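You operate a simulated robot arm through the tools that you are given. There is no shell and no other tool.

You are at the controls of a simulated two-armed robot. One attempt, no reset.

TASK
Open the narrow cabinet door, take the blue dotted card and leave it on the low shelf of the narrow cabinet, then shut the door. Then stack the 40 silver block from the green taped patch on top of the 20 silver block. Then put one of the thick discs from the open table on the cream dish. Then shut the teal box lid. Then fetch the small white box that says "mirror" from the upper shelf of the short bench and set it in the inside of the black frame. Then fetch the glue bottle and stand it on top of the orange cube. Then put the orange block on the yellow tray. Do these in the order given. Set down upright: thick disc, glue bottle.

It is judged by the outcome, as a careful person would: the job done as asked, and still so three seconds after it is handed in. It fails if anything else is knocked over, pushed out of place, dropped, spilled or broken. Lids that push on must go on centred and level and be pressed home; caps that screw on are set level and turned clockwise until they are tight.

THE ROBOT
Two 7-joint arms with two-finger parallel grippers on one trunk, on a base that drives. Base frame: it is fixed to the floor where the robot stands at the start and does not move with it; the origin is under the middle of the robot, x ahead of it, y to its left, z up. Lengths are in mm, angles in rad, forces in N, time in s.
The left shoulder is at the start at [70, 130, 1187], the right one opposite. With the tool pointing down near the work surface each hand reaches from about 220 to 520 mm from the robot's upright axis, wherever it stands, measured 20 degrees to its own side. Places, roughly: blue dotted card (8x5x13 cm) [3000, 300, 900]; cream dish (9x9x3 cm) [3100, 2900, 500]; glue bottle [750, 1500, 1000]; inside of the black frame (15x21 cm) [1920, 1340, 920]; low shelf of the narrow cabinet [-900, -2600, 500]; narrow cabinet door [-700, -2600, 1000]; orange block (9x5x3 cm) [700, 1200, 900]; orange cube (5x5x5 cm) [900, 1400, 900]; silver block [3250, 500, 1000]; small white box [3250, 2750, 500]; teal box lid [3100, 2700, 1000]; thick disc [2500, 1250, 1000]; yellow tray (17x12x4 cm) [2700, 400, 900]. Payload 1.57 kg a hand.
Tool frame (each hand has its own): the origin (TCP) lies between the finger pads and is the grasp point; the fingertips stand 30 mm ahead of it; z points along the fingers, y is the line along which they close. The gripper opens to 80 mm. The fingers are 17 mm wide and 12 mm thick; the gripper's body (40 by 82 mm) begins 80 mm behind the TCP.
Orientation is told as [roll, pitch, yaw] about the base's x, y, z axes, in that order, counted from this pose: with the fingers straight down and closing along the base's y, the tool's x points along the base's -x, its y along +y and its z along -z.

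THE INTERFACE
- The arms move only by the tool drive_tool. It takes "left_increments", "right_increments" or both (then of equal length, played together; a hand with none holds still); each is one flat list of numbers, 7 for each row, row after row: the shift along the base's x, y, z in mm, then the turn, a rotation vector about the base's x, y, z in rad, then the finger opening in mm, from 0 to 80. In form: [x, y, z, rx, ry, rz, grip, x, y, z, rx, ry, rz, grip, ...]. A call has 1 to 20 rows; each row shifts and turns the commanded pose from where the row before left it. Each row takes 0.2 s and may step no farther than 50 mm and 0.15 rad from the row before; otherwise, or with a gripper value out of range, the whole call is refused. A pose out of reach is approached as far as the arm can. The call stops where the force on the tool passes 40 N (or 10 N more than at its start, if that is more) or the arm is blocked; 0.2 s more then pass. The fingers move at their own pace (about 108 mm/s each) and stop on an object; they squeeze with about 42 N. The grip force told is the motor's: it shows also when the fingers shut on nothing. Time passes only in rows, and 0.2 s behind the last, so rows that do not move let the fingers close. It gives the time, the measured TCP pose, the force on the tool (base axes), the opening and the grip force at its end, in the units of the frame above (readings bear some noise), with the torque about the TCP (base axes, N m) and any sound that the robot's microphone picked up.
- Cameras (640 x 400 px; columns grow to the right, rows downward): "scene" is now at [136.2, -2.4, 1412.3]; the picture's right is [-0.04, -1.00, 0.00], its down [-0.61, 0.03, -0.79] and it looks along [0.79, -0.04, -0.61] (base axes); focal length 272 px, centre (320, 200). "left" rides on the left gripper at [72, 7, -122] in its tool frame; the picture's right is [-0.09, 1.00, 0.00], its down [-0.84, -0.08, -0.54] and it looks along [-0.54, -0.05, 0.84] (tool axes); focal length 238 px, centre (320, 200). "right" rides on the right gripper at [72, -7, -122] in its tool frame; the picture's right is [0.09, 1.00, 0.00], its down [-0.84, 0.08, -0.54] and it looks along [-0.54, 0.05, 0.84] (tool axes); focal length 238 px, centre (320, 200). There is no depth. A picture from a camera that has moved, and an enlarged one, comes with that camera's place and axes in the base frame and with its lens.
- get_image(camera): a new picture of that camera. No time passes.
- raise_lower(by): slides the trunk up (or, below 0, down) by that many mm; the arms and the scene camera ride with it, the base frame stays. It gives what a move gives, with no picture.
- steer(legs): drives the robot by 1 to 6 legs, each [ahead, left, turn to the left] in mm, mm and rad, along the robot's own axes; the way and the turn of a leg run together, so that a leg with both is an arc; at most 1500 mm and 3.142 rad a leg. The arms and the cameras ride along, it lands a little off, and it stops where it bumps. It gives what a move gives.
- aim_head(pan, tilt): turns the head with the scene camera to pan (to the left, within 1.501 rad either way) and tilt (down, from -0.506 to 1.204), counted from straight ahead of the robot. It gives what a move gives.
- zoom(camera, box): a new picture of the part [left, top, right, bottom] of that camera's present view, enlarged. No time passes.
- job_done(): hands the job in; it is judged then, once.

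Nothing tells you exact positions but the pictures and the camera data. Unless the task says otherwise, let go and move clear before handing in.

The tools are called after ">>>" by a JSON object that holds its "fn" and its "kwargs". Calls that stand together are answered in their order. drive_tool: Moves the arms, as the interface text tells. Its arguments: {"type":"object","properties":{"left_increments":{"type":"array","items":{"type":"number"}},"right_increments":{"type":"array","items":{"type":"number"}}},"required":[]} The other tools are called the same way: raise_lower (by) slides the trunk up or down; steer (legs) drives the base; aim_head (pan, tilt) turns the head that bears the scene camera; get_image (camera) takes a picture; zoom (camera, box) takes an enlarged picture of a part of a camera's view; job_done () hands the job in.

At the start:

```text
time_s: 0.0
left_position: [363.7, 190.3, 1214.0]
left_tcp_rot: [0.0, 0.0, 0.001]
left_contact_force: [-1.0, 0.6, 0.5]
left_moment: [0.01, 0.0, 0.02]
left_width: 80.0
left_finger_force: 0.0
right_position: [402.0, -211.9, 1163.1]
right_tcp_rot: [0.0, 0.001, -0.002]
right_contact_force: [-0.3, 0.2, 0.2]
right_moment: [-0.01, 0.01, 0.04]
right_width: 80.1
right_finger_force: 0.0
trunk travel left (down, up): [-825.0, 115.0]
robot x, y, heading: [1.9, 1.0, -0.003]
head pan, tilt: [-0.045, 0.661]
```

scene: 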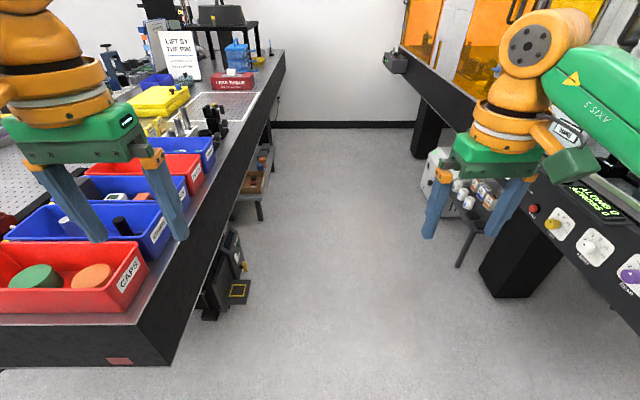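
right: 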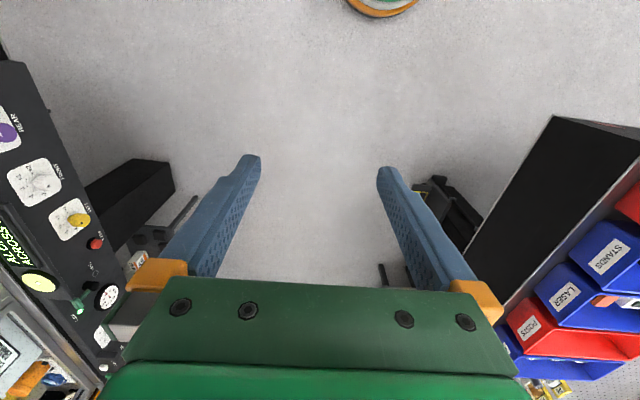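
left: 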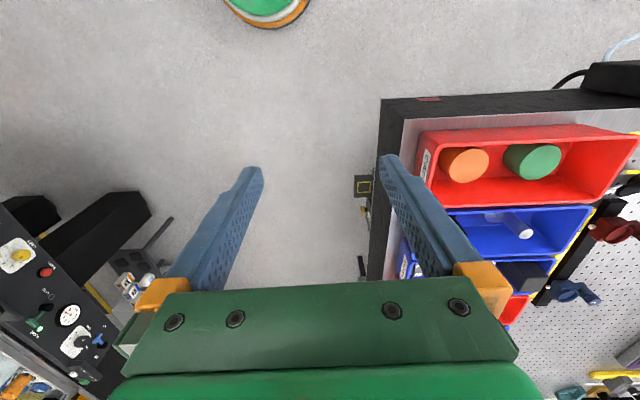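

I see an aisle between two long benches: a left table with bins and optics, and a right bench with a control panel. I'll look around first before moving.

>>> {"fn": "aim_head", "kwargs": {"pan": 0.0, "tilt": 0.2}}

>>> {"fn": "get_image", "kwargs": {"camera": "scene"}}

>>> {"fn": "aim_head", "kwargs": {"pan": 1.0, "tilt": 0.4}}

>>> {"fn": "get_image", "kwargs": {"camera": "scene"}}

>>> {"fn": "aim_head", "kwargs": {"pan": -1.2, "tilt": 0.4}}

>>> {"fn": "get_image", "kwargs": {"camera": "scene"}}

```text
time_s: 0.9
left_position: [364.6, 190.0, 1214.5]
left_tcp_rot: [0.0, 0.0, 0.001]
left_contact_force: [0.2, -0.4, -0.6]
left_moment: [0.01, 0.0, 0.01]
left_width: 80.0
left_finger_force: 0.0
right_position: [402.5, -212.7, 1162.4]
right_tcp_rot: [-0.001, -0.002, -0.001]
right_contact_force: [0.5, 0.2, 0.8]
right_moment: [-0.02, 0.02, -0.02]
right_width: 80.1
right_finger_force: 0.0
trunk travel left (down, up): [-825.0, 115.0]
robot x, y, heading: [0.0, -1.6, -0.001]
head pan, tilt: [0.0, 0.201]
```

```text
taken
camera scene: at [143.1, 1.5, 1454.4], right [0.0, -1.0, 0.0], down [-0.2, 0.0, -0.98], along [0.98, 0.0, -0.2], focal length 272 px, centre (320, 200)
```

scene: 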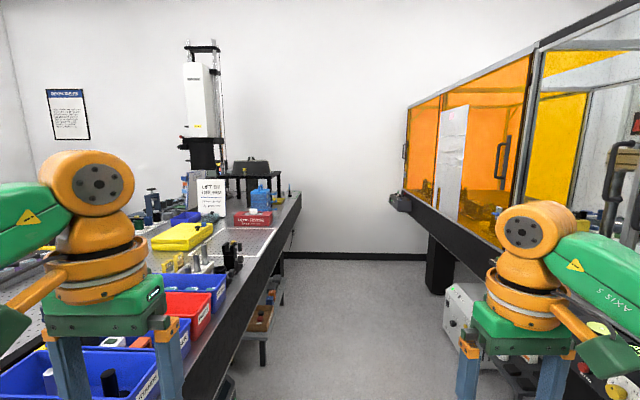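

```text
time_s: 2.2
left_position: [365.4, 190.0, 1214.6]
left_tcp_rot: [-0.001, 0.001, 0.003]
left_contact_force: [-0.2, 0.0, -0.6]
left_moment: [-0.01, 0.01, -0.01]
left_width: 79.9
left_finger_force: 0.1
right_position: [402.4, -212.4, 1162.4]
right_tcp_rot: [-0.001, -0.002, -0.002]
right_contact_force: [0.4, -0.6, 0.0]
right_moment: [0.02, -0.02, 0.01]
right_width: 80.1
right_finger_force: 0.1
trunk travel left (down, up): [-825.0, 115.0]
robot x, y, heading: [0.2, 2.9, 0.006]
head pan, tilt: [1.0, 0.4]
```

```text
taken
camera scene: at [100.1, 79.4, 1436.0], right [0.84, -0.54, 0.0], down [-0.21, -0.33, -0.92], along [0.5, 0.77, -0.39], focal length 272 px, centre (320, 200)
```

scene: 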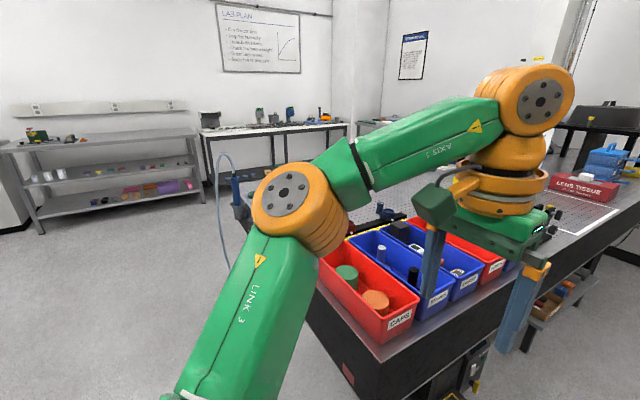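

```text
time_s: 4.2
left_position: [364.3, 189.0, 1213.5]
left_tcp_rot: [-0.001, -0.002, 0.002]
left_contact_force: [0.2, 0.7, -0.4]
left_moment: [-0.03, -0.01, 0.05]
left_width: 80.1
left_finger_force: 0.0
right_position: [400.8, -212.8, 1162.0]
right_tcp_rot: [0.0, -0.001, -0.001]
right_contact_force: [-0.9, 1.1, -0.3]
right_moment: [0.02, -0.01, 0.04]
right_width: 80.0
right_finger_force: 0.1
trunk travel left (down, up): [-825.0, 115.0]
robot x, y, heading: [-0.9, 4.4, 0.002]
head pan, tilt: [-1.201, 0.4]
```

```text
taken
camera scene: at [83.5, -84.9, 1436.0], right [-0.93, -0.36, 0.0], down [-0.14, 0.36, -0.92], along [0.33, -0.86, -0.39], focal length 272 px, centre (320, 200)
```

scene: 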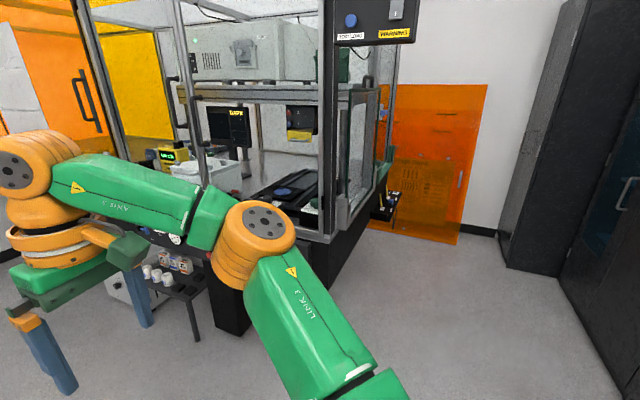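

The black cabinet stands at the far right; I'll zoom in there and look at other angles before driving.

>>> {"fn": "zoom", "kwargs": {"camera": "scene", "box": [440, 0, 640, 400]}}

>>> {"fn": "aim_head", "kwargs": {"pan": -1.5, "tilt": 0.3}}

>>> {"fn": "get_image", "kwargs": {"camera": "scene"}}

>>> {"fn": "aim_head", "kwargs": {"pan": 1.5, "tilt": 0.3}}

>>> {"fn": "get_image", "kwargs": {"camera": "scene"}}

```text
1.00 times, centred on (540, 200) of scene (not enlarged: the box is as wide or as high as the picture)
camera zoom: at [83.5, -84.9, 1436.0], right [-0.93, -0.36, 0.0], down [-0.14, 0.36, -0.92], along [0.33, -0.86, -0.39], focal length 272 px, centre (100, 200)
```

zoom: 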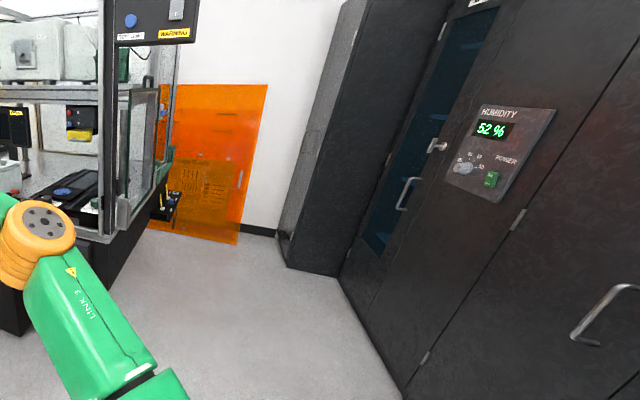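

```text
time_s: 5.0
left_position: [364.7, 191.4, 1213.9]
left_tcp_rot: [0.0, 0.0, 0.002]
left_contact_force: [0.1, -0.2, 0.8]
left_moment: [0.02, 0.01, -0.05]
left_width: 80.5
left_finger_force: 0.1
right_position: [401.8, -212.0, 1163.7]
right_tcp_rot: [0.001, 0.0, -0.001]
right_contact_force: [0.6, -0.7, -1.4]
right_moment: [0.0, 0.0, 0.01]
right_width: 80.2
right_finger_force: 0.1
trunk travel left (down, up): [-825.0, 115.0]
robot x, y, heading: [0.5, 1.8, -0.002]
head pan, tilt: [-1.499, 0.3]
```

```text
taken
camera scene: at [56.7, -91.6, 1445.2], right [-1.0, -0.07, 0.0], down [-0.02, 0.3, -0.96], along [0.07, -0.95, -0.3], focal length 272 px, centre (320, 200)
```

scene: 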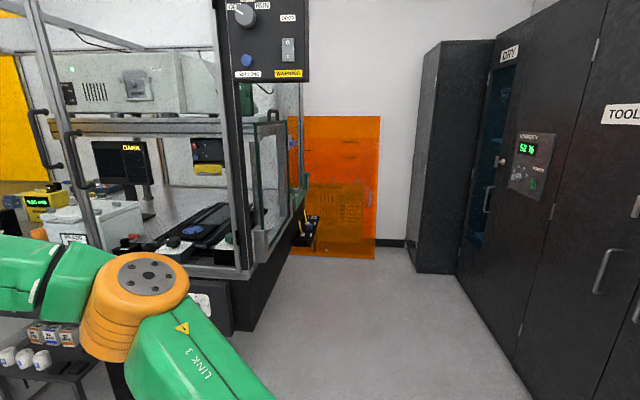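

```text
time_s: 7.7
left_position: [364.3, 188.8, 1213.4]
left_tcp_rot: [0.002, 0.001, 0.002]
left_contact_force: [0.4, 0.3, 1.0]
left_moment: [-0.02, 0.01, -0.01]
left_width: 79.8
left_finger_force: 0.0
right_position: [402.4, -213.1, 1163.7]
right_tcp_rot: [0.001, -0.001, -0.003]
right_contact_force: [-0.2, 0.5, 0.3]
right_moment: [0.01, -0.01, -0.02]
right_width: 80.1
right_finger_force: 0.1
trunk travel left (down, up): [-825.0, 115.0]
robot x, y, heading: [-3.8, -2.3, -0.001]
head pan, tilt: [1.499, 0.3]
```

```text
taken
camera scene: at [56.7, 94.6, 1445.2], right [1.0, -0.07, 0.0], down [-0.02, -0.29, -0.96], along [0.07, 0.95, -0.3], focal length 272 px, centre (320, 200)
```

scene: 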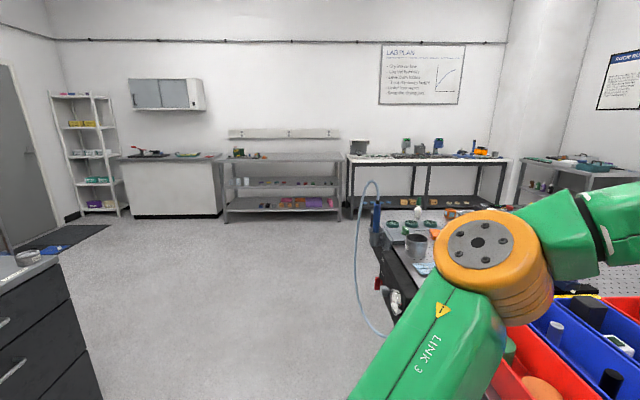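

The narrow black end cabinet seems to be at about (-690, -2600), its door facing +x. I'll turn right and drive toward it, then look.

>>> {"fn": "steer", "kwargs": {"legs": [[0, 0, -1.5708], [1300, 0, 0]]}}

>>> {"fn": "aim_head", "kwargs": {"pan": -0.6, "tilt": 0.3}}

>>> {"fn": "get_image", "kwargs": {"camera": "scene"}}

```text
time_s: 18.1
left_position: [140.6, -1678.9, 1214.8]
left_tcp_rot: [-0.001, -0.002, -1.599]
left_contact_force: [-0.3, -0.4, 0.9]
left_moment: [0.0, 0.01, 0.0]
left_width: 80.1
left_finger_force: 0.0
right_position: [-263.5, -1703.8, 1163.5]
right_tcp_rot: [0.001, -0.001, -1.601]
right_contact_force: [0.3, -0.2, -0.3]
right_moment: [0.01, -0.01, -0.01]
right_width: 79.9
right_finger_force: 0.2
trunk travel left (down, up): [-825.0, 115.0]
robot x, y, heading: [-39.2, -1309.4, -1.598]
head pan, tilt: [1.499, 0.3]
```

```text
time_s: 20.1
left_position: [139.1, -1680.2, 1213.8]
left_tcp_rot: [-0.001, 0.0, -1.6]
left_contact_force: [-0.2, -0.6, -0.1]
left_moment: [0.01, -0.02, -0.03]
left_width: 79.7
left_finger_force: 0.0
right_position: [-263.5, -1704.5, 1162.4]
right_tcp_rot: [0.0, 0.0, -1.601]
right_contact_force: [0.1, -0.7, -0.7]
right_moment: [0.02, 0.01, 0.0]
right_width: 80.0
right_finger_force: 0.0
trunk travel left (down, up): [-825.0, 115.0]
robot x, y, heading: [-39.5, -1308.5, -1.604]
head pan, tilt: [-0.6, 0.3]
```

```text
taken
camera scene: at [-95.8, -1433.9, 1445.2], right [-0.81, 0.59, 0.0], down [0.17, 0.24, -0.96], along [-0.56, -0.77, -0.3], focal length 272 px, centre (320, 200)
```

scene: 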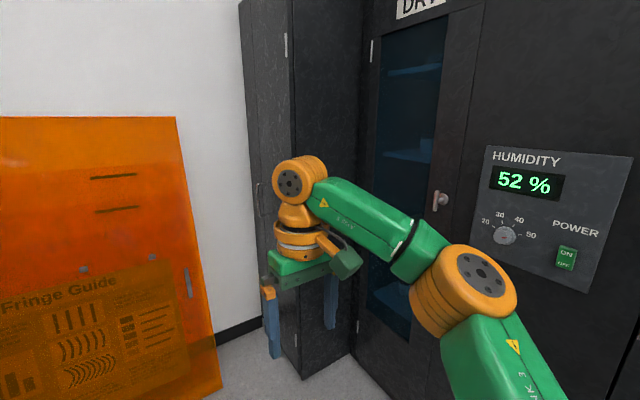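

The narrow cabinet has its hinge on the near (+y) side and a handle on the far side. I'll drive on and turn to face it.

>>> {"fn": "steer", "kwargs": {"legs": [[890, 65, 0], [0, 0, -1.54]]}}

>>> {"fn": "aim_head", "kwargs": {"pan": 0.4, "tilt": 0.4}}

>>> {"fn": "get_image", "kwargs": {"camera": "scene"}}

```text
time_s: 28.6
left_position: [-363.2, -2399.2, 1213.3]
left_tcp_rot: [0.0, -0.001, -3.135]
left_contact_force: [0.2, 0.1, 0.8]
left_moment: [-0.02, 0.01, 0.03]
left_width: 80.2
left_finger_force: 0.0
right_position: [-402.3, -1997.6, 1163.0]
right_tcp_rot: [-0.001, 0.001, -3.134]
right_contact_force: [0.2, -0.2, -0.1]
right_moment: [-0.01, 0.0, 0.0]
right_width: 79.8
right_finger_force: 0.1
trunk travel left (down, up): [-825.0, 115.0]
robot x, y, heading: [-0.6, -2204.0, -3.141]
head pan, tilt: [-0.6, 0.3]
```

```text
time_s: 29.9
left_position: [-363.6, -2398.7, 1213.0]
left_tcp_rot: [0.0, -0.001, -3.136]
left_contact_force: [0.9, -0.2, 0.9]
left_moment: [-0.03, -0.03, -0.01]
left_width: 79.6
left_finger_force: 0.1
right_position: [-402.1, -1996.5, 1162.5]
right_tcp_rot: [0.0, -0.001, -3.136]
right_contact_force: [0.0, 0.8, -0.1]
right_moment: [0.01, 0.0, -0.01]
right_width: 79.8
right_finger_force: 0.1
trunk travel left (down, up): [-825.0, 115.0]
robot x, y, heading: [0.6, -2204.3, -3.137]
head pan, tilt: [0.4, 0.4]
```

```text
taken
camera scene: at [-135.5, -2242.6, 1436.0], right [-0.39, 0.92, 0.0], down [0.36, 0.15, -0.92], along [-0.85, -0.36, -0.39], focal length 272 px, centre (320, 200)
```

scene: 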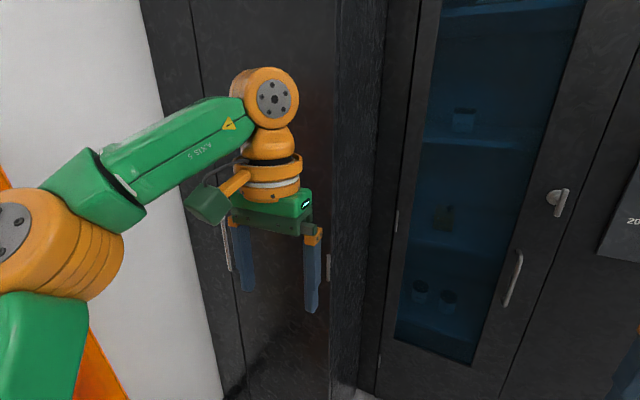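

I see the door with a vertical pull handle partly hidden behind the left hand. I'll zoom and then move to get a clear view.

>>> {"fn": "zoom", "kwargs": {"camera": "scene", "box": [140, 150, 360, 400]}}

>>> {"fn": "get_image", "kwargs": {"camera": "left"}}

```text
1.60 times, centred on (250, 275) of scene
camera zoom: at [-135.5, -2242.6, 1436.0], right [-0.39, 0.92, 0.0], down [0.36, 0.15, -0.92], along [-0.85, -0.36, -0.39], focal length 436 px, centre (432, 80)
```

zoom: 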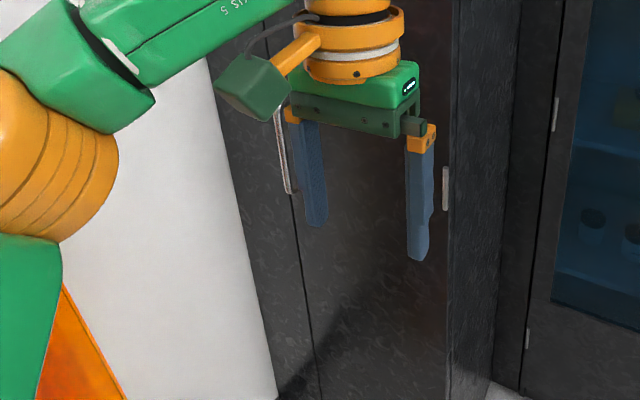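

```text
taken
camera left: at [-293.3, -2405.5, 1337.2], right [-0.08, -1.0, 0.0], down [-0.84, 0.07, 0.54], along [-0.54, 0.05, -0.84], focal length 238 px, centre (320, 200)
```

left: 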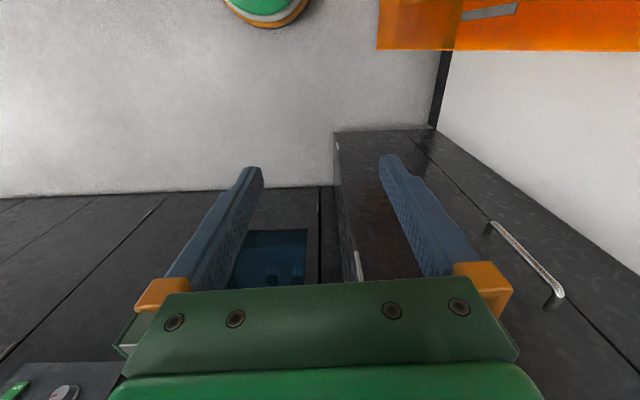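

The handle is a vertical bar around (-645, -2742, z 940–1110), hinge at y≈-2449. I'll zoom in from the wrist camera to refine.

>>> {"fn": "zoom", "kwargs": {"camera": "left", "box": [440, 190, 640, 315]}}

>>> {"fn": "zoom", "kwargs": {"camera": "left", "box": [320, 120, 480, 220]}}

>>> {"fn": "get_image", "kwargs": {"camera": "right"}}

>>> {"fn": "aim_head", "kwargs": {"pan": 0.2, "tilt": -0.2}}

>>> {"fn": "get_image", "kwargs": {"camera": "scene"}}

```text
3.20 times, centred on (540, 252) of left
camera zoom: at [-293.3, -2405.5, 1337.2], right [-0.08, -1.0, 0.0], down [-0.84, 0.07, 0.54], along [-0.54, 0.05, -0.84], focal length 763 px, centre (-384, 32)
```

zoom: 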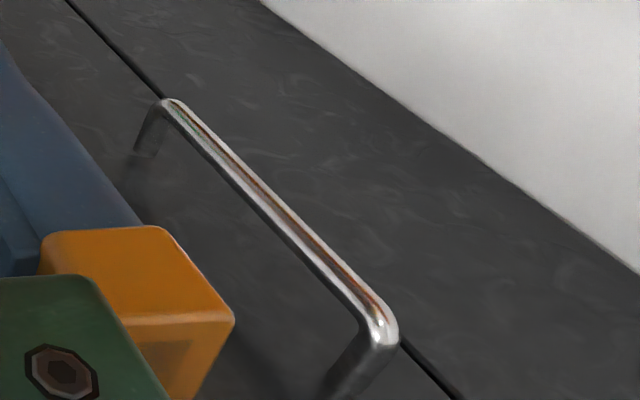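

```text
4.00 times, centred on (400, 170) of left
camera zoom: at [-293.3, -2405.5, 1337.2], right [-0.08, -1.0, 0.0], down [-0.84, 0.07, 0.54], along [-0.54, 0.05, -0.84], focal length 953 px, centre (0, 320)
```

zoom: 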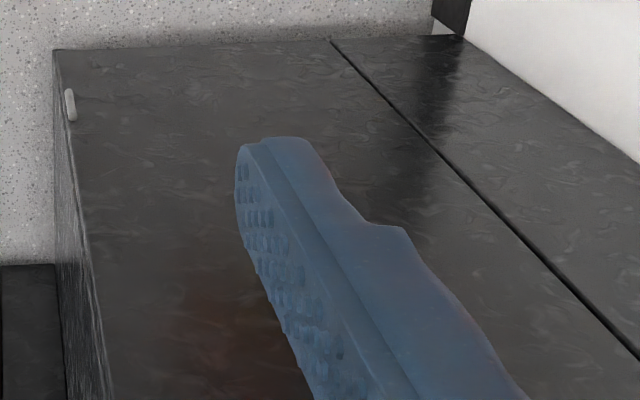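

```text
taken
camera right: at [-331.4, -1990.5, 1285.6], right [0.1, -1.0, 0.0], down [-0.84, -0.08, 0.54], along [-0.54, -0.05, -0.84], focal length 238 px, centre (320, 200)
```

right: 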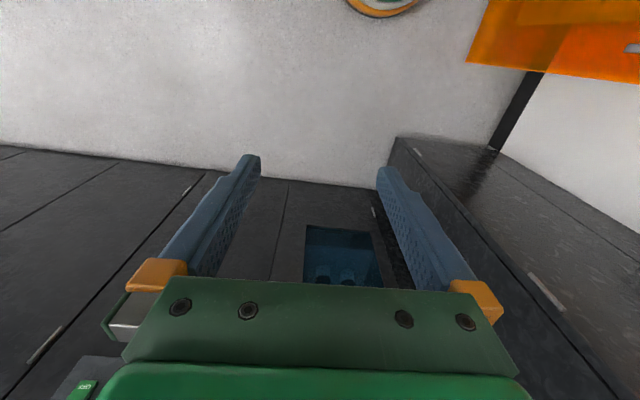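

```text
time_s: 30.9
left_position: [-362.9, -2398.8, 1214.6]
left_tcp_rot: [0.0, 0.001, -3.134]
left_contact_force: [-0.7, 0.9, 0.5]
left_moment: [-0.02, 0.03, 0.0]
left_width: 80.0
left_finger_force: 0.0
right_position: [-403.1, -1997.2, 1162.7]
right_tcp_rot: [0.0, -0.002, -3.136]
right_contact_force: [0.7, -0.1, -0.6]
right_moment: [-0.03, -0.01, -0.01]
right_width: 80.1
right_finger_force: 0.0
trunk travel left (down, up): [-825.0, 115.0]
robot x, y, heading: [-0.8, -2214.9, -3.137]
head pan, tilt: [0.201, -0.201]
```

```text
taken
camera scene: at [-131.7, -2223.3, 1490.3], right [-0.2, 0.98, 0.0], down [-0.19, -0.04, -0.98], along [-0.96, -0.2, 0.2], focal length 272 px, centre (320, 200)
```

scene: 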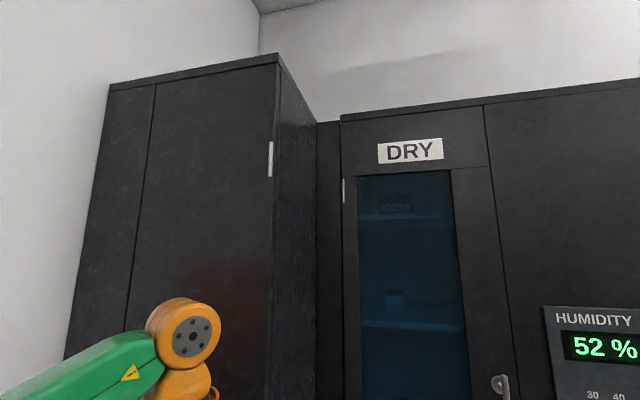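

The door runs from hinge y≈-2445 to free edge y≈-2800; an orange panel leans on the wall nearby. I'll look down to see the base footprint and floor clearances.

>>> {"fn": "aim_head", "kwargs": {"pan": 0.8, "tilt": 1.2}}

>>> {"fn": "get_image", "kwargs": {"camera": "scene"}}

>>> {"fn": "aim_head", "kwargs": {"pan": 1.2, "tilt": 0.6}}

>>> {"fn": "get_image", "kwargs": {"camera": "scene"}}

```text
time_s: 32.4
left_position: [-363.4, -2399.6, 1214.3]
left_tcp_rot: [0.0, 0.0, -3.134]
left_contact_force: [-0.2, 0.0, 0.2]
left_moment: [0.0, -0.01, 0.01]
left_width: 79.8
left_finger_force: 0.1
right_position: [-401.8, -1997.3, 1162.7]
right_tcp_rot: [-0.001, -0.001, -3.137]
right_contact_force: [-0.2, -0.7, -0.5]
right_moment: [0.02, -0.01, -0.01]
right_width: 80.2
right_finger_force: 0.0
trunk travel left (down, up): [-825.0, 115.0]
robot x, y, heading: [-0.7, -2207.9, -3.135]
head pan, tilt: [0.799, 1.201]
```

```text
taken
camera scene: at [-89.2, -2246.5, 1373.2], right [-0.72, 0.69, 0.0], down [0.65, 0.67, -0.36], along [-0.25, -0.26, -0.93], focal length 272 px, centre (320, 200)
```

scene: 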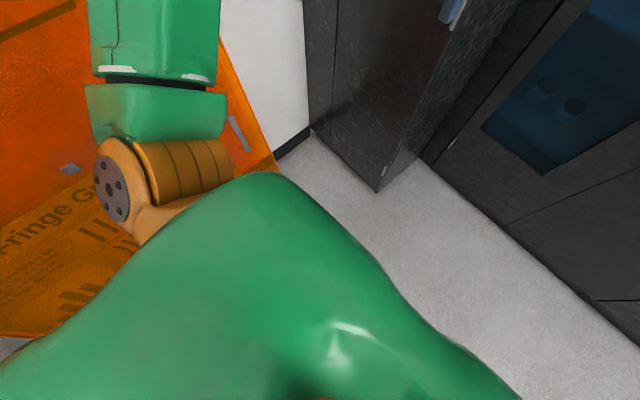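

```text
time_s: 33.4
left_position: [-363.8, -2399.4, 1212.9]
left_tcp_rot: [0.0, 0.0, -3.135]
left_contact_force: [-0.1, 0.1, 0.1]
left_moment: [-0.03, 0.01, 0.02]
left_width: 80.0
left_finger_force: 0.1
right_position: [-403.0, -1996.1, 1163.5]
right_tcp_rot: [0.002, 0.001, -3.135]
right_contact_force: [0.5, -0.1, 1.1]
right_moment: [0.02, 0.02, 0.02]
right_width: 80.2
right_finger_force: 0.2
trunk travel left (down, up): [-825.0, 115.0]
robot x, y, heading: [-0.0, -2208.4, -3.139]
head pan, tilt: [1.201, 0.6]
```

```text
taken
camera scene: at [-81.8, -2288.6, 1417.7], right [-0.93, 0.36, 0.0], down [0.2, 0.53, -0.82], along [-0.29, -0.77, -0.57], focal length 272 px, centre (320, 200)
```

scene: 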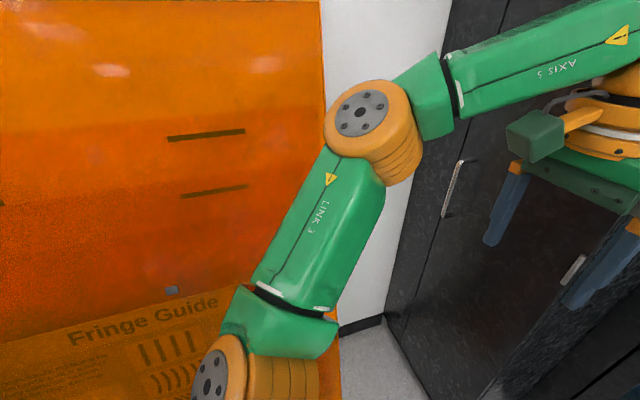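

I'll set the base a bit back and left to keep clear of the leaning panel, then turn the left hand horizontal, pointing at the door.

>>> {"fn": "steer", "kwargs": {"legs": [[-50, 140, 0]]}}

>>> {"fn": "drive_tool", "kwargs": {"left_increments": [0, 0, 0, 0, 0.143, 0, 80, 0, 0, 0, 0, 0.143, 0, 80, 0, 0, 0, 0, 0.143, 0, 80, 0, 0, 0, 0, 0.143, 0, 80, 0, 0, 0, 0, 0.143, 0, 80, 0, 0, 0, 0, 0.143, 0, 80, 0, 0, 0, 0, 0.143, 0, 80, 0, 0, 0, 0, 0.143, 0, 80, 0, 0, 0, 0, 0.143, 0, 80, 0, 0, 0, 0, 0.143, 0, 80, 0, 0, 0, 0, 0.141, 0, 80]}}

>>> {"fn": "aim_head", "kwargs": {"pan": 0.5, "tilt": 0.5}}

>>> {"fn": "get_image", "kwargs": {"camera": "scene"}}

>>> {"fn": "get_image", "kwargs": {"camera": "left"}}

```text
time_s: 34.8
left_position: [-314.3, -2534.8, 1213.9]
left_tcp_rot: [0.001, -0.001, -3.138]
left_contact_force: [0.6, -0.3, 0.0]
left_moment: [-0.02, 0.0, 0.01]
left_width: 80.1
left_finger_force: 0.2
right_position: [-353.0, -2133.2, 1162.0]
right_tcp_rot: [0.004, 0.0, -3.142]
right_contact_force: [-0.9, 0.3, 0.4]
right_moment: [-0.03, 0.01, 0.02]
right_width: 79.9
right_finger_force: 0.0
trunk travel left (down, up): [-825.0, 115.0]
robot x, y, heading: [49.5, -2346.6, -3.137]
head pan, tilt: [1.201, 0.6]
```

```text
time_s: 37.2
left_position: [-380.6, -2545.1, 1271.5]
left_tcp_rot: [-1.633, -1.566, -1.509]
left_contact_force: [0.3, -0.4, 0.5]
left_moment: [-0.01, -0.03, 0.0]
left_width: 80.0
left_finger_force: 0.1
left hand out of reach, approached as far as the arm can: row 8, 9, 10, 11
right_position: [-352.7, -2136.9, 1162.4]
right_tcp_rot: [0.0, 0.001, -3.14]
right_contact_force: [0.2, -0.6, -0.2]
right_moment: [0.0, -0.01, -0.01]
right_width: 80.0
right_finger_force: 0.0
trunk travel left (down, up): [-825.0, 115.0]
robot x, y, heading: [52.8, -2347.9, -3.138]
head pan, tilt: [1.201, 0.6]
```

```text
time_s: 38.2
left_position: [-380.1, -2544.8, 1271.8]
left_tcp_rot: [-1.452, -1.562, -1.691]
left_contact_force: [0.4, -0.6, -0.1]
left_moment: [0.0, -0.01, -0.02]
left_width: 80.0
left_finger_force: 0.0
right_position: [-351.9, -2137.2, 1161.8]
right_tcp_rot: [0.0, -0.002, -3.14]
right_contact_force: [-1.0, 0.2, 0.2]
right_moment: [0.02, -0.02, -0.04]
right_width: 79.9
right_finger_force: 0.0
trunk travel left (down, up): [-825.0, 115.0]
robot x, y, heading: [51.8, -2350.5, -3.141]
head pan, tilt: [0.499, 0.499]
```

```text
taken
camera scene: at [-79.3, -2390.2, 1426.8], right [-0.48, 0.88, 0.0], down [0.42, 0.23, -0.88], along [-0.77, -0.42, -0.48], focal length 272 px, centre (320, 200)
```

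scene: 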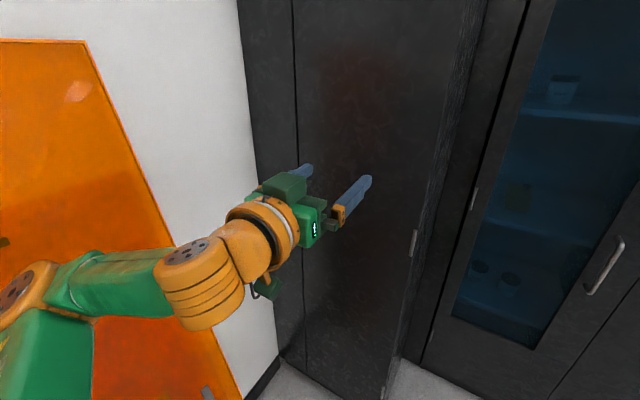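

```text
taken
camera left: at [-259.5, -2551.0, 1201.5], right [0.0, -1.0, 0.09], down [0.54, 0.07, 0.84], along [-0.84, 0.05, 0.54], focal length 238 px, centre (320, 200)
```

left: 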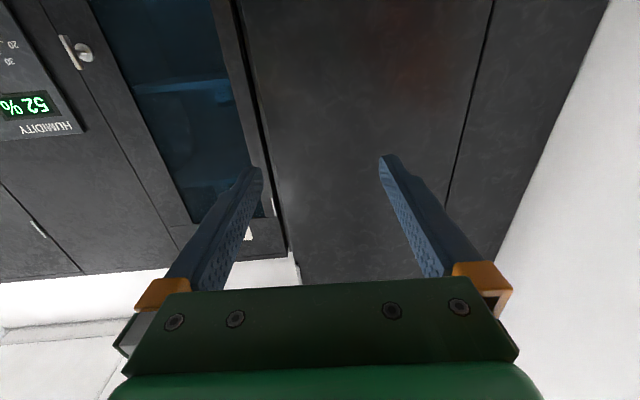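

The left hand now points at the door. I'll lower the trunk 200 mm to handle height and move the hand to a standoff in front of the handle.

>>> {"fn": "raise_lower", "kwargs": {"by": -200}}

>>> {"fn": "drive_tool", "kwargs": {"left_increments": [-27, -30, -11, 0, 0, 0.07, 80, -27, -30, -11, 0, 0, 0.07, 80, -27, -30, -11, 0, 0, 0.07, 80, -27, -30, -11, 0, 0, 0.07, 80, -27, -30, -11, 0, 0, 0.07, 80]}}

>>> {"fn": "get_image", "kwargs": {"camera": "scene"}}

>>> {"fn": "get_image", "kwargs": {"camera": "left"}}

```text
time_s: 40.4
left_position: [-380.1, -2544.8, 1071.7]
left_tcp_rot: [-1.586, -1.565, -1.556]
left_contact_force: [0.4, 1.4, -0.5]
left_moment: [0.02, 0.0, -0.02]
left_width: 79.9
left_finger_force: 0.0
right_position: [-351.2, -2137.5, 962.6]
right_tcp_rot: [0.001, -0.001, -3.141]
right_contact_force: [-0.3, -1.1, 0.3]
right_moment: [0.01, 0.02, -0.02]
right_width: 80.1
right_finger_force: 0.1
trunk travel left (down, up): [-625.0, 315.0]
robot x, y, heading: [53.4, -2348.0, -3.14]
head pan, tilt: [0.499, 0.499]
```

```text
time_s: 41.6
left_position: [-498.5, -2732.5, 1043.8]
left_tcp_rot: [-0.645, -1.563, -2.157]
left_contact_force: [0.6, 0.1, 0.2]
left_moment: [0.01, -0.02, -0.01]
left_width: 79.8
left_finger_force: 0.1
left hand out of reach, approached as far as the arm can: row 3, 4, 5
right_position: [-352.4, -2137.7, 963.0]
right_tcp_rot: [0.0, -0.001, -3.138]
right_contact_force: [0.2, -0.3, -0.4]
right_moment: [-0.01, -0.02, -0.01]
right_width: 80.0
right_finger_force: 0.0
trunk travel left (down, up): [-625.0, 315.0]
robot x, y, heading: [51.1, -2345.3, -3.136]
head pan, tilt: [0.499, 0.499]
```

```text
taken
camera scene: at [-80.3, -2391.4, 1226.7], right [-0.48, 0.88, 0.0], down [0.42, 0.23, -0.88], along [-0.77, -0.42, -0.48], focal length 272 px, centre (320, 200)
```

scene: 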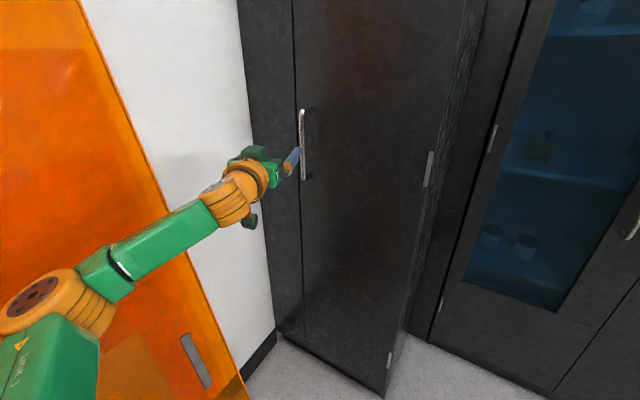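

```text
taken
camera left: at [-383.4, -2696.4, 974.2], right [0.33, -0.94, 0.09], down [0.48, 0.25, 0.84], along [-0.81, -0.24, 0.53], focal length 238 px, centre (320, 200)
```

left: 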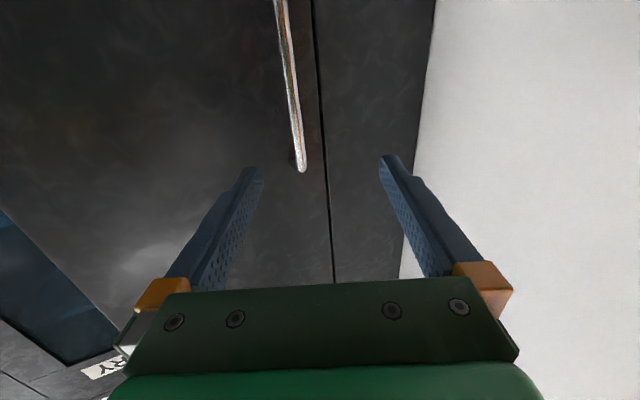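

The bar is seen between the fingers, about 30 mm to one side. I'll centre the hand first, then check how commanded shifts come out.

>>> {"fn": "drive_tool", "kwargs": {"left_increments": [-10, 30, -14, 0, 0, 0, 80, 0, 0, 0, 0, 0, 0, 80]}}

>>> {"fn": "get_image", "kwargs": {"camera": "left"}}

```text
time_s: 42.2
left_position: [-496.4, -2723.2, 1051.8]
left_tcp_rot: [-1.362, -1.565, -1.431]
left_contact_force: [-0.3, -0.6, 0.1]
left_moment: [0.0, 0.01, 0.02]
left_width: 80.2
left_finger_force: 0.2
left hand out of reach, approached as far as the arm can: row 1
right_position: [-353.0, -2136.8, 962.0]
right_tcp_rot: [-0.001, 0.0, -3.138]
right_contact_force: [0.1, 0.0, 0.1]
right_moment: [-0.03, 0.01, 0.01]
right_width: 79.9
right_finger_force: 0.0
trunk travel left (down, up): [-625.0, 315.0]
robot x, y, heading: [55.1, -2345.2, -3.137]
head pan, tilt: [0.499, 0.499]
```

```text
taken
camera left: at [-382.3, -2687.2, 981.4], right [0.34, -0.94, 0.09], down [0.48, 0.25, 0.84], along [-0.81, -0.24, 0.54], focal length 238 px, centre (320, 200)
```

left: 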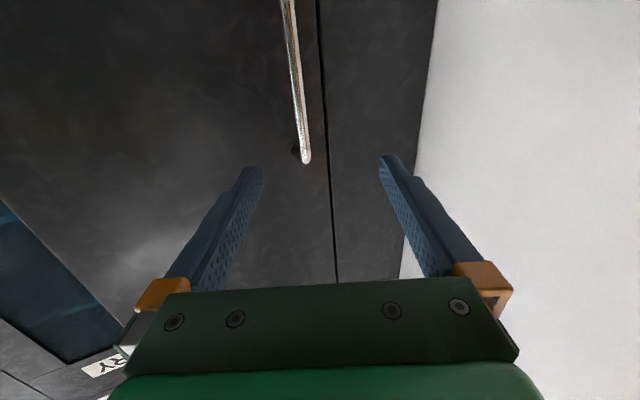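

The command state seems to lag at an unreachable pose, so I'll step toward a reachable one and see what's measured.

>>> {"fn": "drive_tool", "kwargs": {"left_increments": [-18.3, -16.4, 26.7, 0, 0, 0, 80, -18.3, -16.4, 26.7, 0, 0, 0, 80, -18.3, -16.4, 26.7, 0, 0, 0, 80]}}

>>> {"fn": "get_image", "kwargs": {"camera": "left"}}

```text
time_s: 43.0
left_position: [-552.5, -2768.6, 1133.8]
left_tcp_rot: [-1.852, -1.565, -0.941]
left_contact_force: [0.1, 0.7, -0.1]
left_moment: [-0.03, -0.03, -0.02]
left_width: 80.0
left_finger_force: 0.0
right_position: [-352.7, -2135.7, 962.9]
right_tcp_rot: [0.002, 0.001, -3.138]
right_contact_force: [-0.3, 0.4, 0.5]
right_moment: [-0.01, 0.0, 0.02]
right_width: 79.9
right_finger_force: 0.0
trunk travel left (down, up): [-625.0, 315.0]
robot x, y, heading: [52.2, -2348.1, -3.137]
head pan, tilt: [0.499, 0.499]
```

```text
taken
camera left: at [-437.4, -2733.2, 1062.8], right [0.34, -0.94, 0.09], down [0.49, 0.25, 0.84], along [-0.81, -0.24, 0.54], focal length 238 px, centre (320, 200)
```

left: 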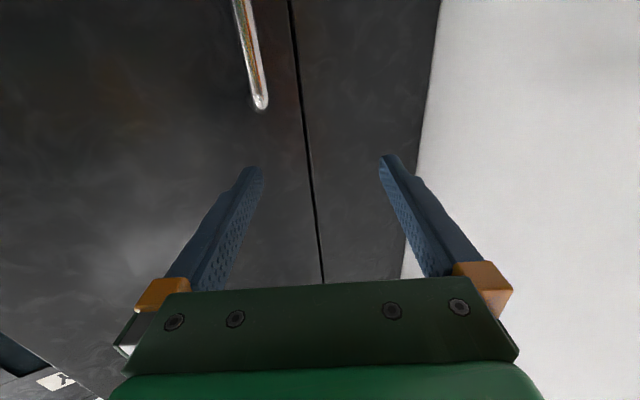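

Increments apply from the actual pose, good. I'll lower the trunk another 105 mm so the hand sits at handle height with the arm in a reachable posture, then centre laterally.

>>> {"fn": "raise_lower", "kwargs": {"by": -105}}

>>> {"fn": "drive_tool", "kwargs": {"left_increments": [-8, 22, 0, 0, 0, 0, 80, -8, 22, 0, 0, 0, 0, 80]}}

>>> {"fn": "get_image", "kwargs": {"camera": "left"}}

>>> {"fn": "get_image", "kwargs": {"camera": "scene"}}

```text
time_s: 44.4
left_position: [-551.4, -2769.5, 1027.7]
left_tcp_rot: [-1.619, -1.566, -1.173]
left_contact_force: [-0.4, -0.7, -0.2]
left_moment: [-0.02, 0.02, -0.03]
left_width: 79.9
left_finger_force: 0.0
right_position: [-352.1, -2136.9, 856.8]
right_tcp_rot: [0.0, -0.002, -3.141]
right_contact_force: [-0.6, 0.1, -0.1]
right_moment: [-0.03, 0.0, 0.01]
right_width: 80.2
right_finger_force: 0.1
trunk travel left (down, up): [-520.0, 420.0]
robot x, y, heading: [52.1, -2345.4, -3.138]
head pan, tilt: [0.499, 0.499]
```

```text
time_s: 45.0
left_position: [-569.4, -2726.0, 1027.9]
left_tcp_rot: [-1.555, -1.565, -1.236]
left_contact_force: [0.0, -0.1, 0.7]
left_moment: [0.01, 0.0, 0.02]
left_width: 80.2
left_finger_force: 0.1
right_position: [-352.6, -2135.3, 857.9]
right_tcp_rot: [0.001, -0.001, -3.139]
right_contact_force: [0.4, -0.2, 0.1]
right_moment: [0.0, -0.01, -0.03]
right_width: 80.0
right_finger_force: 0.0
trunk travel left (down, up): [-520.0, 420.0]
robot x, y, heading: [49.5, -2346.8, -3.141]
head pan, tilt: [0.499, 0.499]
```

```text
taken
camera left: at [-454.2, -2690.6, 957.1], right [0.34, -0.94, 0.09], down [0.48, 0.25, 0.84], along [-0.81, -0.24, 0.54], focal length 238 px, centre (320, 200)
```

left: 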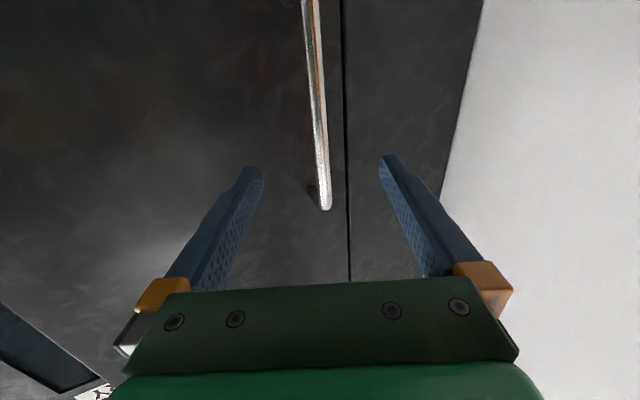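

```text
taken
camera scene: at [-79.7, -2389.5, 1121.8], right [-0.48, 0.88, 0.0], down [0.42, 0.23, -0.88], along [-0.77, -0.42, -0.48], focal length 272 px, centre (320, 200)
```

scene: 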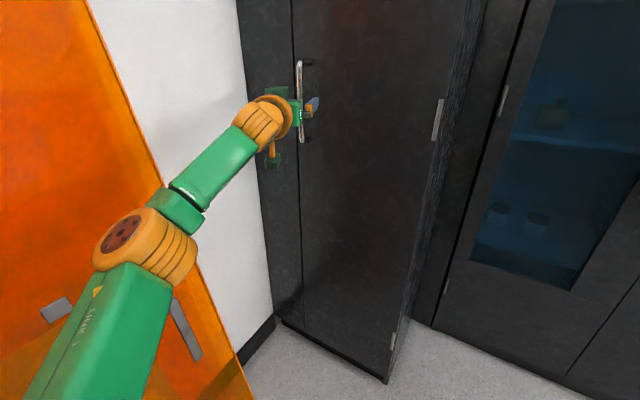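

The bar is centred between the fingers. I'll advance 60 mm along the finger direction and close on it.

>>> {"fn": "drive_tool", "kwargs": {"left_increments": [-28, -10, 0, 0, 0, 0, 80, -28, -10, 0, 0, 0, 0, 80]}}

>>> {"fn": "get_image", "kwargs": {"camera": "left"}}

>>> {"fn": "zoom", "kwargs": {"camera": "scene", "box": [240, 60, 360, 160]}}

```text
time_s: 45.6
left_position: [-590.2, -2734.7, 1020.5]
left_tcp_rot: [-1.656, -1.565, -1.136]
left_contact_force: [0.5, -0.5, 0.4]
left_moment: [-0.02, 0.02, -0.04]
left_width: 80.2
left_finger_force: 0.1
left hand out of reach, approached as far as the arm can: row 1, 2
right_position: [-350.7, -2135.9, 858.2]
right_tcp_rot: [0.0, 0.0, -3.138]
right_contact_force: [0.1, 1.1, -0.3]
right_moment: [0.02, -0.04, 0.02]
right_width: 80.0
right_finger_force: 0.0
trunk travel left (down, up): [-520.0, 420.0]
robot x, y, heading: [49.2, -2347.7, -3.137]
head pan, tilt: [0.499, 0.499]
```

```text
taken
camera left: at [-476.6, -2699.3, 949.8], right [0.34, -0.94, 0.09], down [0.48, 0.25, 0.84], along [-0.81, -0.24, 0.54], focal length 238 px, centre (320, 200)
```

left: 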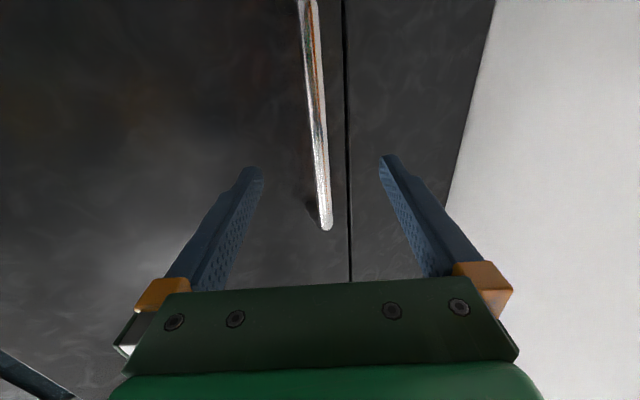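

```text
4.00 times, centred on (300, 110) of scene
camera zoom: at [-79.1, -2390.6, 1121.8], right [-0.48, 0.88, 0.0], down [0.42, 0.23, -0.88], along [-0.77, -0.42, -0.48], focal length 1089 px, centre (400, 560)
```

zoom: 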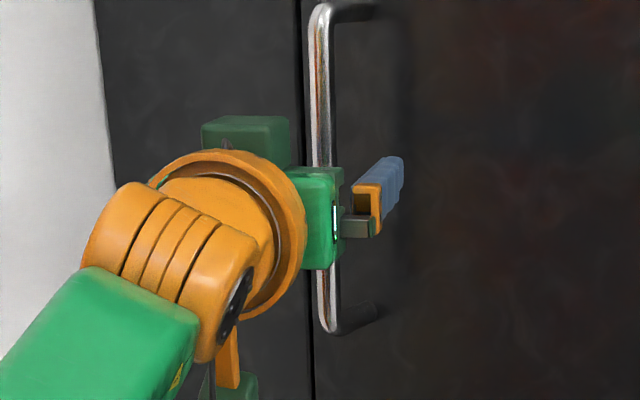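

The arm is at its far limit about 50 mm short, so the base must come closer. I'll retract the hand 100 mm to test near reach, then decide the base shift.

>>> {"fn": "drive_tool", "kwargs": {"left_increments": [23.5, 8.5, 3, 0, 0, 0, 80, 23.5, 8.5, 3, 0, 0, 0, 80, 23.5, 8.5, 0, 0, 0, 0, 80, 23.5, 8.5, 0, 0, 0, 0, 80]}}

```text
time_s: 46.6
left_position: [-495.0, -2701.1, 1025.9]
left_tcp_rot: [-1.743, -1.562, -1.05]
left_contact_force: [0.7, 0.1, -0.7]
left_moment: [0.01, 0.0, 0.01]
left_width: 80.0
left_finger_force: 0.0
right_position: [-352.0, -2136.9, 857.6]
right_tcp_rot: [0.001, -0.001, -3.14]
right_contact_force: [0.6, -0.3, -0.2]
right_moment: [-0.02, 0.02, 0.0]
right_width: 80.1
right_finger_force: 0.1
trunk travel left (down, up): [-520.0, 420.0]
robot x, y, heading: [50.6, -2347.7, -3.138]
head pan, tilt: [0.499, 0.499]
```

>>> {"fn": "drive_tool", "kwargs": {"left_increments": [33, 21, 0, 0, 0, 0, 80, 33, 21, 0, 0, 0, 0, 80, 33, 21, 0, 0, 0, 0, 80, 33, 21, 0, 0, 0, 0, 80]}}

```text
time_s: 47.6
left_position: [-365.8, -2614.5, 1027.5]
left_tcp_rot: [-1.798, -1.567, -0.994]
left_contact_force: [-0.1, 0.3, 0.1]
left_moment: [-0.05, 0.0, -0.02]
left_width: 80.1
left_finger_force: 0.0
right_position: [-351.7, -2136.0, 858.6]
right_tcp_rot: [0.001, -0.003, -3.14]
right_contact_force: [0.8, 0.5, -0.3]
right_moment: [-0.02, 0.05, 0.01]
right_width: 80.0
right_finger_force: 0.2
trunk travel left (down, up): [-520.0, 420.0]
robot x, y, heading: [49.8, -2346.5, -3.139]
head pan, tilt: [0.499, 0.499]
```

The arm reaches well there. I'll drive 70 mm closer and bring the hand back to the standoff in line with the bar.

>>> {"fn": "steer", "kwargs": {"legs": [[70, 0, 0]]}}

>>> {"fn": "drive_tool", "kwargs": {"left_increments": [-28, -30, 0, 0, 0, 0, 80, -28, -30, 0, 0, 0, 0, 80, -28, -30, 0, 0, 0, 0, 80, -28, -10, 0, 0, 0, 0, 80]}}

>>> {"fn": "get_image", "kwargs": {"camera": "left"}}

```text
time_s: 48.6
left_position: [-437.8, -2614.5, 1026.6]
left_tcp_rot: [-1.601, -1.565, -1.196]
left_contact_force: [-0.5, 0.2, 0.0]
left_moment: [0.02, 0.01, -0.02]
left_width: 80.0
left_finger_force: 0.2
right_position: [-421.4, -2136.4, 858.7]
right_tcp_rot: [0.0, -0.001, -3.14]
right_contact_force: [0.8, -0.3, -0.3]
right_moment: [0.0, -0.02, -0.02]
right_width: 80.0
right_finger_force: 0.1
trunk travel left (down, up): [-520.0, 420.0]
robot x, y, heading: [-23.0, -2345.5, -3.145]
head pan, tilt: [0.499, 0.499]
```

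```text
time_s: 49.6
left_position: [-550.6, -2714.3, 1027.5]
left_tcp_rot: [-1.543, -1.566, -1.249]
left_contact_force: [0.8, 0.6, 0.8]
left_moment: [0.01, 0.0, 0.0]
left_width: 80.1
left_finger_force: 0.0
right_position: [-423.5, -2136.4, 857.6]
right_tcp_rot: [0.001, 0.001, -3.139]
right_contact_force: [-0.8, -0.9, 1.0]
right_moment: [-0.01, -0.03, -0.03]
right_width: 80.1
right_finger_force: 0.0
trunk travel left (down, up): [-520.0, 420.0]
robot x, y, heading: [-22.4, -2349.8, -3.14]
head pan, tilt: [0.499, 0.499]
```

```text
taken
camera left: at [-435.5, -2679.1, 957.2], right [0.34, -0.94, 0.09], down [0.48, 0.25, 0.84], along [-0.81, -0.24, 0.54], focal length 238 px, centre (320, 200)
```

left: 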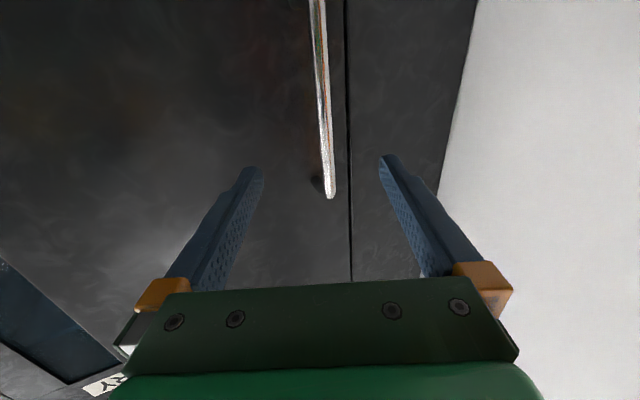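

Well aligned. Advance 80 mm and close the fingers on the bar.

>>> {"fn": "drive_tool", "kwargs": {"left_increments": [-25, -9, 0, 0, 0, 0, 80, -25, -9, 0, 0, 0, 0, 80, -24, -9, 0, 0, 0, 0, 80]}}

>>> {"fn": "get_image", "kwargs": {"camera": "left"}}

>>> {"fn": "zoom", "kwargs": {"camera": "scene", "box": [220, 40, 340, 140]}}

```text
time_s: 50.4
left_position: [-625.6, -2741.5, 1027.0]
left_tcp_rot: [-1.569, -1.566, -1.225]
left_contact_force: [-0.3, 0.4, -0.6]
left_moment: [0.01, -0.02, -0.02]
left_width: 80.0
left_finger_force: 0.0
right_position: [-423.4, -2135.3, 857.2]
right_tcp_rot: [-0.001, -0.001, -3.139]
right_contact_force: [0.7, 0.5, 0.8]
right_moment: [-0.02, -0.03, -0.03]
right_width: 80.3
right_finger_force: 0.1
trunk travel left (down, up): [-520.0, 420.0]
robot x, y, heading: [-17.3, -2346.9, -3.14]
head pan, tilt: [0.499, 0.499]
```

```text
taken
camera left: at [-509.5, -2705.7, 956.4], right [0.34, -0.94, 0.09], down [0.48, 0.25, 0.84], along [-0.81, -0.24, 0.54], focal length 238 px, centre (320, 200)
```

left: 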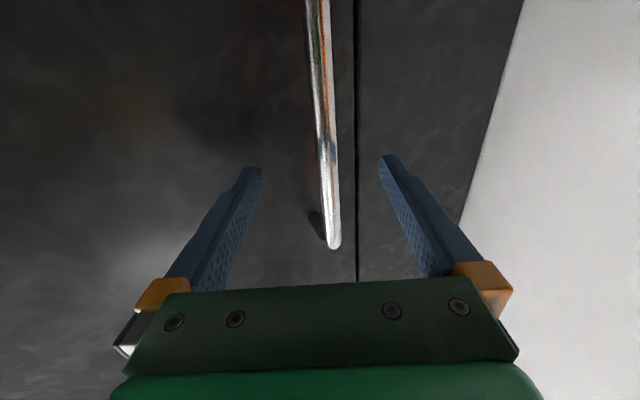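

```text
4.00 times, centred on (280, 90) of scene
camera zoom: at [-150.9, -2389.9, 1121.7], right [-0.48, 0.88, 0.0], down [0.42, 0.23, -0.88], along [-0.77, -0.42, -0.48], focal length 1089 px, centre (480, 640)
```

zoom: 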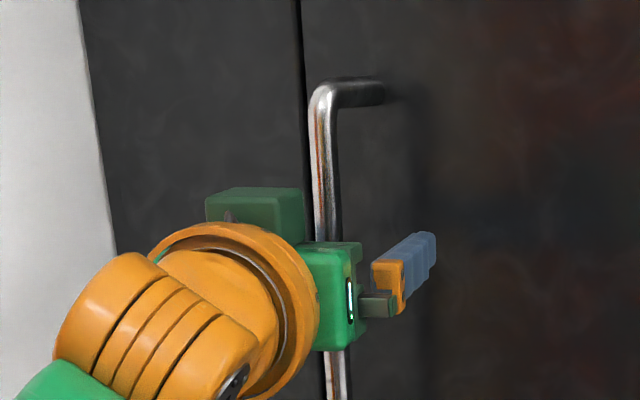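

The bar looks ~20 mm ahead of the grasp point; a further 11 mm then close.

>>> {"fn": "drive_tool", "kwargs": {"left_increments": [-11, -4, 0, 0, 0, 0, 80, 0, 0, 0, 0, 0, 0, 30, 0, 0, 0, 0, 0, 0, 0, 0, 0, 0, 0, 0, 0, 0, 0, 0, 0, 0, 0, 0, 0]}}

>>> {"fn": "get_image", "kwargs": {"camera": "left"}}

```text
time_s: 51.6
left_position: [-633.1, -2750.1, 1026.5]
left_tcp_rot: [-1.669, -1.562, -1.121]
left_contact_force: [0.1, -9.4, 4.0]
left_moment: [-0.46, -0.09, 0.18]
left_width: 14.7
left_finger_force: 31.0
right_position: [-421.5, -2137.7, 858.9]
right_tcp_rot: [0.0, -0.002, -3.14]
right_contact_force: [0.8, -0.3, -0.7]
right_moment: [0.0, 0.02, -0.02]
right_width: 79.8
right_finger_force: 0.0
trunk travel left (down, up): [-520.0, 420.0]
robot x, y, heading: [-18.2, -2350.0, -3.136]
head pan, tilt: [0.499, 0.499]
```

```text
taken
camera left: at [-518.2, -2713.8, 956.6], right [0.34, -0.94, 0.08], down [0.49, 0.25, 0.84], along [-0.8, -0.25, 0.54], focal length 238 px, centre (320, 200)
```

left: 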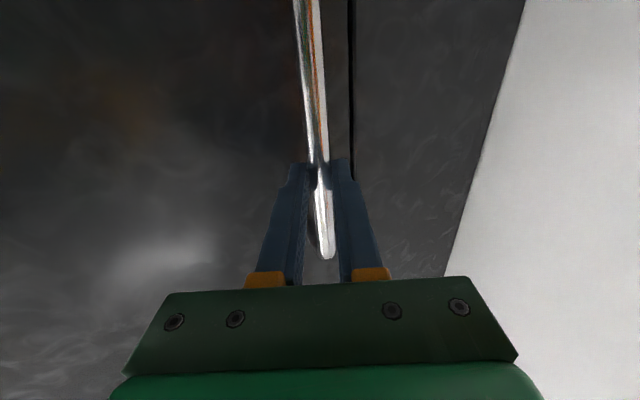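

The bar is gripped (14.7 mm). I'll pull the door along its arc, starting with small steps.

>>> {"fn": "drive_tool", "kwargs": {"left_increments": [30.6, 6.2, 0, 0, 0, 0, 0, 29.9, 9.3, 0, 0, 0, 0, 0]}}

>>> {"fn": "get_image", "kwargs": {"camera": "scene"}}

```text
time_s: 52.2
left_position: [-571.1, -2737.5, 1026.1]
left_tcp_rot: [-1.357, -1.558, -1.434]
left_contact_force: [4.3, -11.6, 3.5]
left_moment: [-0.23, -0.87, 0.2]
left_width: 15.2
left_finger_force: 31.3
right_position: [-420.3, -2139.8, 859.9]
right_tcp_rot: [-0.003, -0.003, -3.14]
right_contact_force: [-0.3, 0.1, -0.6]
right_moment: [-0.03, -0.02, 0.01]
right_width: 80.0
right_finger_force: 0.1
trunk travel left (down, up): [-520.0, 420.0]
robot x, y, heading: [-23.1, -2348.5, -3.135]
head pan, tilt: [0.499, 0.499]
```

```text
taken
camera scene: at [-147.5, -2394.6, 1121.8], right [-0.48, 0.88, 0.01], down [0.42, 0.23, -0.88], along [-0.77, -0.42, -0.48], focal length 272 px, centre (320, 200)
```

scene: 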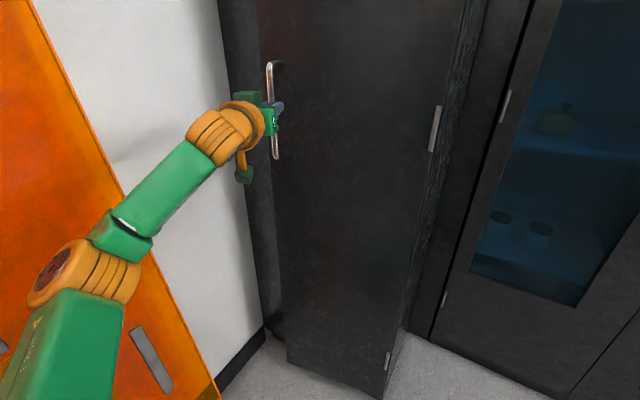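

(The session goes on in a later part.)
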